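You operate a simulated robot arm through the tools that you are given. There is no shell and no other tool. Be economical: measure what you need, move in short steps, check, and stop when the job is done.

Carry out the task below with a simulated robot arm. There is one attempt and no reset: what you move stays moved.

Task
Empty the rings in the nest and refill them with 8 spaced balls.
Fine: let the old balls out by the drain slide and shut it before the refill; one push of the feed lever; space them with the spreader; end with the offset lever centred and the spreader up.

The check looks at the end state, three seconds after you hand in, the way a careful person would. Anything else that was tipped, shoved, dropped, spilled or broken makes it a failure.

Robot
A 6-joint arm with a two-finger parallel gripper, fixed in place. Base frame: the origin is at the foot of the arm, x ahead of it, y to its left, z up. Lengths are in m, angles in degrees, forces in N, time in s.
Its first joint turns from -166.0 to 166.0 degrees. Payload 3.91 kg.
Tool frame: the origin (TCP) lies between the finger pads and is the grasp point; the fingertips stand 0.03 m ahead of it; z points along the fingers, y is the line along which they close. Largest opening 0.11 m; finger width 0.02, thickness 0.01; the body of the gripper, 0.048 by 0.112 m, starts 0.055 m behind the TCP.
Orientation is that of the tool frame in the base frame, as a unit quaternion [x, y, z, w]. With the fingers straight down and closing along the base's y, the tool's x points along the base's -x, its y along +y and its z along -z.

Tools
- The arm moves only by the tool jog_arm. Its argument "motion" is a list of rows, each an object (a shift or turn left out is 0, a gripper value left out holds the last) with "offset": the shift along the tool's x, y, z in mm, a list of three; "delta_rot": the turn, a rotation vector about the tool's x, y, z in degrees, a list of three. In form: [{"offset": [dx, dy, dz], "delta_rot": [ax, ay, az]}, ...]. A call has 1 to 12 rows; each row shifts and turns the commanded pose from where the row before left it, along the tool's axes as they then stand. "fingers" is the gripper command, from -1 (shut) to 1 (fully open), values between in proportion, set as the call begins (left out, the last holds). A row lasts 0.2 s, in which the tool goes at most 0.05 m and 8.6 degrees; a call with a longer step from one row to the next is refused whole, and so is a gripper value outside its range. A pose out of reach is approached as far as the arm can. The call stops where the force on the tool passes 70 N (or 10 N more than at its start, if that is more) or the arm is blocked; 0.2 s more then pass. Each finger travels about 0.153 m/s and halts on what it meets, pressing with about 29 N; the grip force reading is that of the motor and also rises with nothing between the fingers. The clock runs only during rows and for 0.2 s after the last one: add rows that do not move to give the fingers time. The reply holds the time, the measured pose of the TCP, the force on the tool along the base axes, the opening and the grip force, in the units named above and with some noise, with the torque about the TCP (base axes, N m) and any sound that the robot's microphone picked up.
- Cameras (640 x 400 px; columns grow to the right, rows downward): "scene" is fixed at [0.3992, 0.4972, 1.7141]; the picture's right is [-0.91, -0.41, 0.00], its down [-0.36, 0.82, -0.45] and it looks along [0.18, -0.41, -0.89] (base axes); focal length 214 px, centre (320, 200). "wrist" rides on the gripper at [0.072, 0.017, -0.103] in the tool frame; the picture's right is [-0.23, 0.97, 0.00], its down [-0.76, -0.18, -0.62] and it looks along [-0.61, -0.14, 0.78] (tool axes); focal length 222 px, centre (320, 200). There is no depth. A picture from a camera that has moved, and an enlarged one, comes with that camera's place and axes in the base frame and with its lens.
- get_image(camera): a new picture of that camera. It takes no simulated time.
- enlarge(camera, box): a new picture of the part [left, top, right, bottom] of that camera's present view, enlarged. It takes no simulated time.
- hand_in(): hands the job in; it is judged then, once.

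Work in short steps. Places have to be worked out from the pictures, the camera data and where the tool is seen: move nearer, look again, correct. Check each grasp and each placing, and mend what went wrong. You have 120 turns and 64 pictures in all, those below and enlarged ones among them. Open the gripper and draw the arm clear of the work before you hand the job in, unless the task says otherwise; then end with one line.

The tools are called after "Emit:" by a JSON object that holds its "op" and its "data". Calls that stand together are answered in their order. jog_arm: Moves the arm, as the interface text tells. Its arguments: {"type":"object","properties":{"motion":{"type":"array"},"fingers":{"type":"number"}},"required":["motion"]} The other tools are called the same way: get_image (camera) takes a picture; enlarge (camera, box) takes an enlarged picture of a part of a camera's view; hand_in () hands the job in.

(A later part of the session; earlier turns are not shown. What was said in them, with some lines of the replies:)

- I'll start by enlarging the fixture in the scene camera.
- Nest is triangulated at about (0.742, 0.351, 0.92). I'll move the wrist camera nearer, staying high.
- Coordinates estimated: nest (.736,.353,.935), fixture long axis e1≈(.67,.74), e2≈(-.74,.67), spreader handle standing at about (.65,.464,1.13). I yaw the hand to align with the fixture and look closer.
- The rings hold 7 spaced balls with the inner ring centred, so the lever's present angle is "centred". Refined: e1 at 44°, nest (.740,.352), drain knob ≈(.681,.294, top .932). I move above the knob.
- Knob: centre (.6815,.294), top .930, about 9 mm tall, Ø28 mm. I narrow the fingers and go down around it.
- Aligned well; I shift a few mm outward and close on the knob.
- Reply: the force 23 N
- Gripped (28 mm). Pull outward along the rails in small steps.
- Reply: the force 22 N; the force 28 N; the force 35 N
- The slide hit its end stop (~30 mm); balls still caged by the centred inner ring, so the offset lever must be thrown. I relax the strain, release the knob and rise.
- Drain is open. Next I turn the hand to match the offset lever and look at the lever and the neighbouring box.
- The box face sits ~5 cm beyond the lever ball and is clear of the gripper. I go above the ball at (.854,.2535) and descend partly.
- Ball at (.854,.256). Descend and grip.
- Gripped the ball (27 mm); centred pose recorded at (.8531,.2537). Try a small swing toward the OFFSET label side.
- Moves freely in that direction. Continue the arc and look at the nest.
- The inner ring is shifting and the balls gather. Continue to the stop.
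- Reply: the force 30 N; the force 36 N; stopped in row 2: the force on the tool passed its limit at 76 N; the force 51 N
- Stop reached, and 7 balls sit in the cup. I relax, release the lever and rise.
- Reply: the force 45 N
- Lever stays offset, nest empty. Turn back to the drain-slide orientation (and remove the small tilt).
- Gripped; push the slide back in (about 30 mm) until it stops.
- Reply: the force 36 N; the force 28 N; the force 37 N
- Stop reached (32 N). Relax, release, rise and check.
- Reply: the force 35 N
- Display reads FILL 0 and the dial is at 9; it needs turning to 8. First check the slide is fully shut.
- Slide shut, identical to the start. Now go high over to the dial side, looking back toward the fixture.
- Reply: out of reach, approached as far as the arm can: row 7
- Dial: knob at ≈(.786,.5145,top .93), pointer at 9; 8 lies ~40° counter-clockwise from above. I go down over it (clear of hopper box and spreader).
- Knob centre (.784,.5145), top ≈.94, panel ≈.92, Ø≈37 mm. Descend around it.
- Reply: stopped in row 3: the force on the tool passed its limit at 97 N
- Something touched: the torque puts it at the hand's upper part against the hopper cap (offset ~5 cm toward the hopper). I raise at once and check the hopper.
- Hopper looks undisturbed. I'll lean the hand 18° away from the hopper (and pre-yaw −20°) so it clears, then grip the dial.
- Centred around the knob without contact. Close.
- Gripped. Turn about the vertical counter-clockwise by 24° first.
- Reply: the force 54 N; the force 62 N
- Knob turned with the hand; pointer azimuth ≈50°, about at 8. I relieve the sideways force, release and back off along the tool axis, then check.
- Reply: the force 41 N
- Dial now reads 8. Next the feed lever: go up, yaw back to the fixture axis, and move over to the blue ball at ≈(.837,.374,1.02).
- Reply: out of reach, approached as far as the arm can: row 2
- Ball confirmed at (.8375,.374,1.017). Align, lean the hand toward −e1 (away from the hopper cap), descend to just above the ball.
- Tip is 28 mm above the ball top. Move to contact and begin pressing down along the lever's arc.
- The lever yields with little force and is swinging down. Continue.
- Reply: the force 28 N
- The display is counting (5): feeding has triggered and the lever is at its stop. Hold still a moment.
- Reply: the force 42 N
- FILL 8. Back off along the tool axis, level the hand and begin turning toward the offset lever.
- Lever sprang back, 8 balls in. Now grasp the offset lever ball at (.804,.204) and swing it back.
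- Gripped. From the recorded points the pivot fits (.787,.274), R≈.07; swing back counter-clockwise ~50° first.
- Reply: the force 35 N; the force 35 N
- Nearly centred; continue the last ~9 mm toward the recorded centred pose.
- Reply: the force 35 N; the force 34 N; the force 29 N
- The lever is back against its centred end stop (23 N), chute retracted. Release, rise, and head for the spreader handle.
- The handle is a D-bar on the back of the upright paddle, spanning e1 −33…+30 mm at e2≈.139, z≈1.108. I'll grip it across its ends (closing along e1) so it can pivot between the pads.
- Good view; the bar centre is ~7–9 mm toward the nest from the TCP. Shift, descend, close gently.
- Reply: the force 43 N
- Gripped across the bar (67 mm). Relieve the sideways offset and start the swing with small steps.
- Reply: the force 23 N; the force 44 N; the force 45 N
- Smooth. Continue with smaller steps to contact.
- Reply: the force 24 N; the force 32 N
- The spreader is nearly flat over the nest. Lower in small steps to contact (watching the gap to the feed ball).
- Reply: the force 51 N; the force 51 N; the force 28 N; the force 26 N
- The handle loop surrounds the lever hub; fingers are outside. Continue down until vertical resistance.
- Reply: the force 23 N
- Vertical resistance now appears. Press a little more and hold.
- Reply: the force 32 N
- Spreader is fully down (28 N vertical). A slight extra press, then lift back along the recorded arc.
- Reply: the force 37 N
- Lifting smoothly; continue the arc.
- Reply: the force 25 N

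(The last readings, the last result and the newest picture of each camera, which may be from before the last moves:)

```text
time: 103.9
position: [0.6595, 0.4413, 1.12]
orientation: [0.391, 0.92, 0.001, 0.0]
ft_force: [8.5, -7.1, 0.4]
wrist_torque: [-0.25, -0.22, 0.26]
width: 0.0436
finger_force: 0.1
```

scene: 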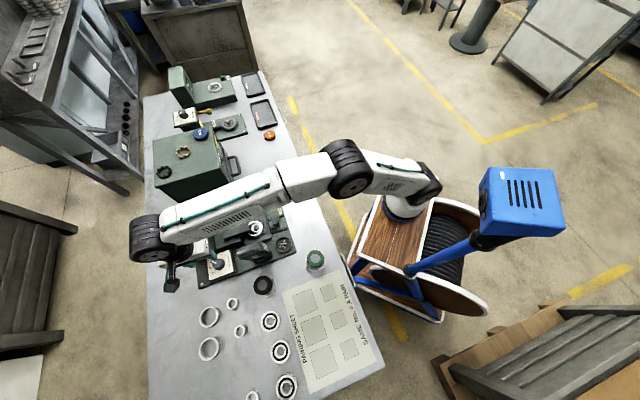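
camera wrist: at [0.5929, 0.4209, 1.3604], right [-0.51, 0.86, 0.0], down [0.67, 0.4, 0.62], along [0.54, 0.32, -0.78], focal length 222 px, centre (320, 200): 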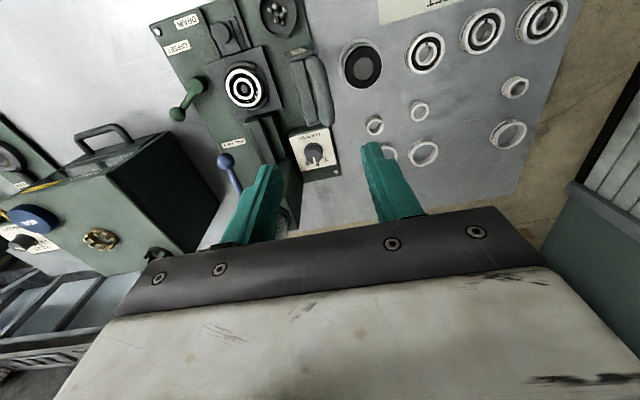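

The fingers closed past the handle (44 mm): the grip was lost near the top. Look.

Emit:
{"op": "enlarge", "data": {"camera": "scene", "box": [170, 180, 300, 285]}}

```text
3.81 times, centred on (235, 232) of scene
camera zoom: at [0.3992, 0.4972, 1.7141], right [-0.91, -0.41, 0.0], down [-0.36, 0.82, -0.45], along [0.18, -0.41, -0.89], focal length 817 px, centre (644, 76)
```

zoom: 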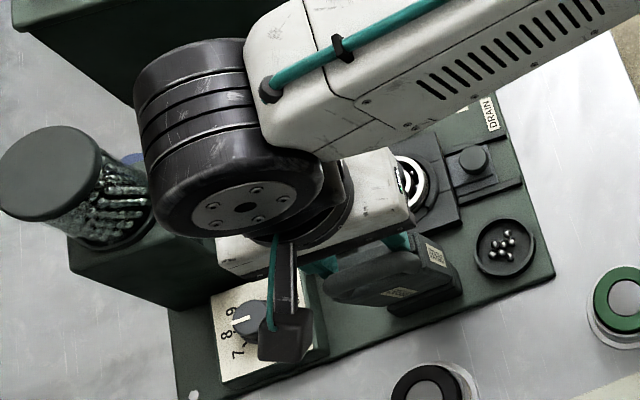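

The spreader appears to be in its up rest position, fingers on the nest side of it. I nudge gently outward to confirm it's against its stop.

Emit:
{"op": "jog_arm", "data": {"motion": [{"offset": [4, 0, 0]}, {"offset": [3, 0, 0]}]}}

```text
time: 104.5
position: [0.6584, 0.4428, 1.1207]
orientation: [0.393, 0.92, 0.0, 0.002]
ft_force: [46.9, -47.8, -1.8]
wrist_torque: [-1.54, -1.31, 0.51]
width: 0.0431
finger_force: 0.0
```

67 N resistance: it's firmly at its up stop. Back off toward the nest side, rise straight up and retreat high.

Emit:
{"op": "jog_arm", "data": {"motion": [{"offset": [-7, 0, 0]}, {"offset": [-15, 0, 0]}, {"offset": [-20, 0, 0]}, {"offset": [0, 0, -40]}, {"offset": [0, 0, -40]}, {"offset": [0, 0, -40]}]}}

Emit:
{"op": "jog_arm", "data": {"motion": [{"offset": [0, -45, -15]}, {"offset": [0, -45, -15]}, {"offset": [0, -45, -15]}, {"offset": [0, -45, 0]}, {"offset": [0, -45, 0]}], "fingers": 1}}

Emit:
{"op": "enlarge", "data": {"camera": "scene", "box": [180, 190, 300, 270]}}

```text
time: 105.9
position: [0.6814, 0.4164, 1.2419]
orientation: [0.391, 0.92, 0.0, -0.001]
ft_force: [0.4, 0.5, -0.5]
wrist_torque: [0.0, 0.0, 0.0]
width: 0.0438
finger_force: 0.0
```

```text
time: 107.1
position: [0.519, 0.2633, 1.2802]
orientation: [0.391, 0.921, 0.0, -0.002]
ft_force: [1.0, 0.7, -0.4]
wrist_torque: [-0.05, 0.04, 0.0]
width: 0.1102
finger_force: 0.1
```

```text
5.00 times, centred on (240, 230) of scene
camera zoom: at [0.3992, 0.4972, 1.7141], right [-0.91, -0.41, 0.0], down [-0.36, 0.82, -0.45], along [0.18, -0.41, -0.89], focal length 1072 px, centre (720, 50)
```

zoom: 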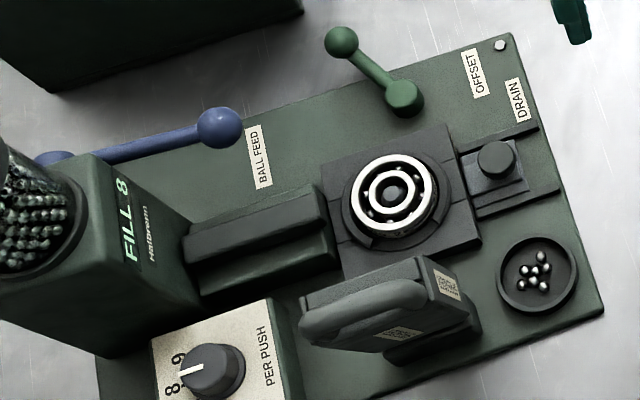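

The rings show spaced balls all round, FILL reads 8, the lever is centred, the drain is shut, the spreader is up and the arm is clear. Handing in.

Emit:
{"op": "hand_in", "data": {}}

```text
The job is handed in.
```

The job is handed in. The rings were emptied through the drain, which is shut again. One feed push, with the dial turned from 9 to 8, refilled them with 8 balls (display reads FILL 8). The balls are spaced, the offset lever is centred and the spreader is up. Two slips: the hand bumped the hopper cap once (97 N, no visible damage), and the handle slipped from the grip at the top of the spreader lift, but it rests against its stop.
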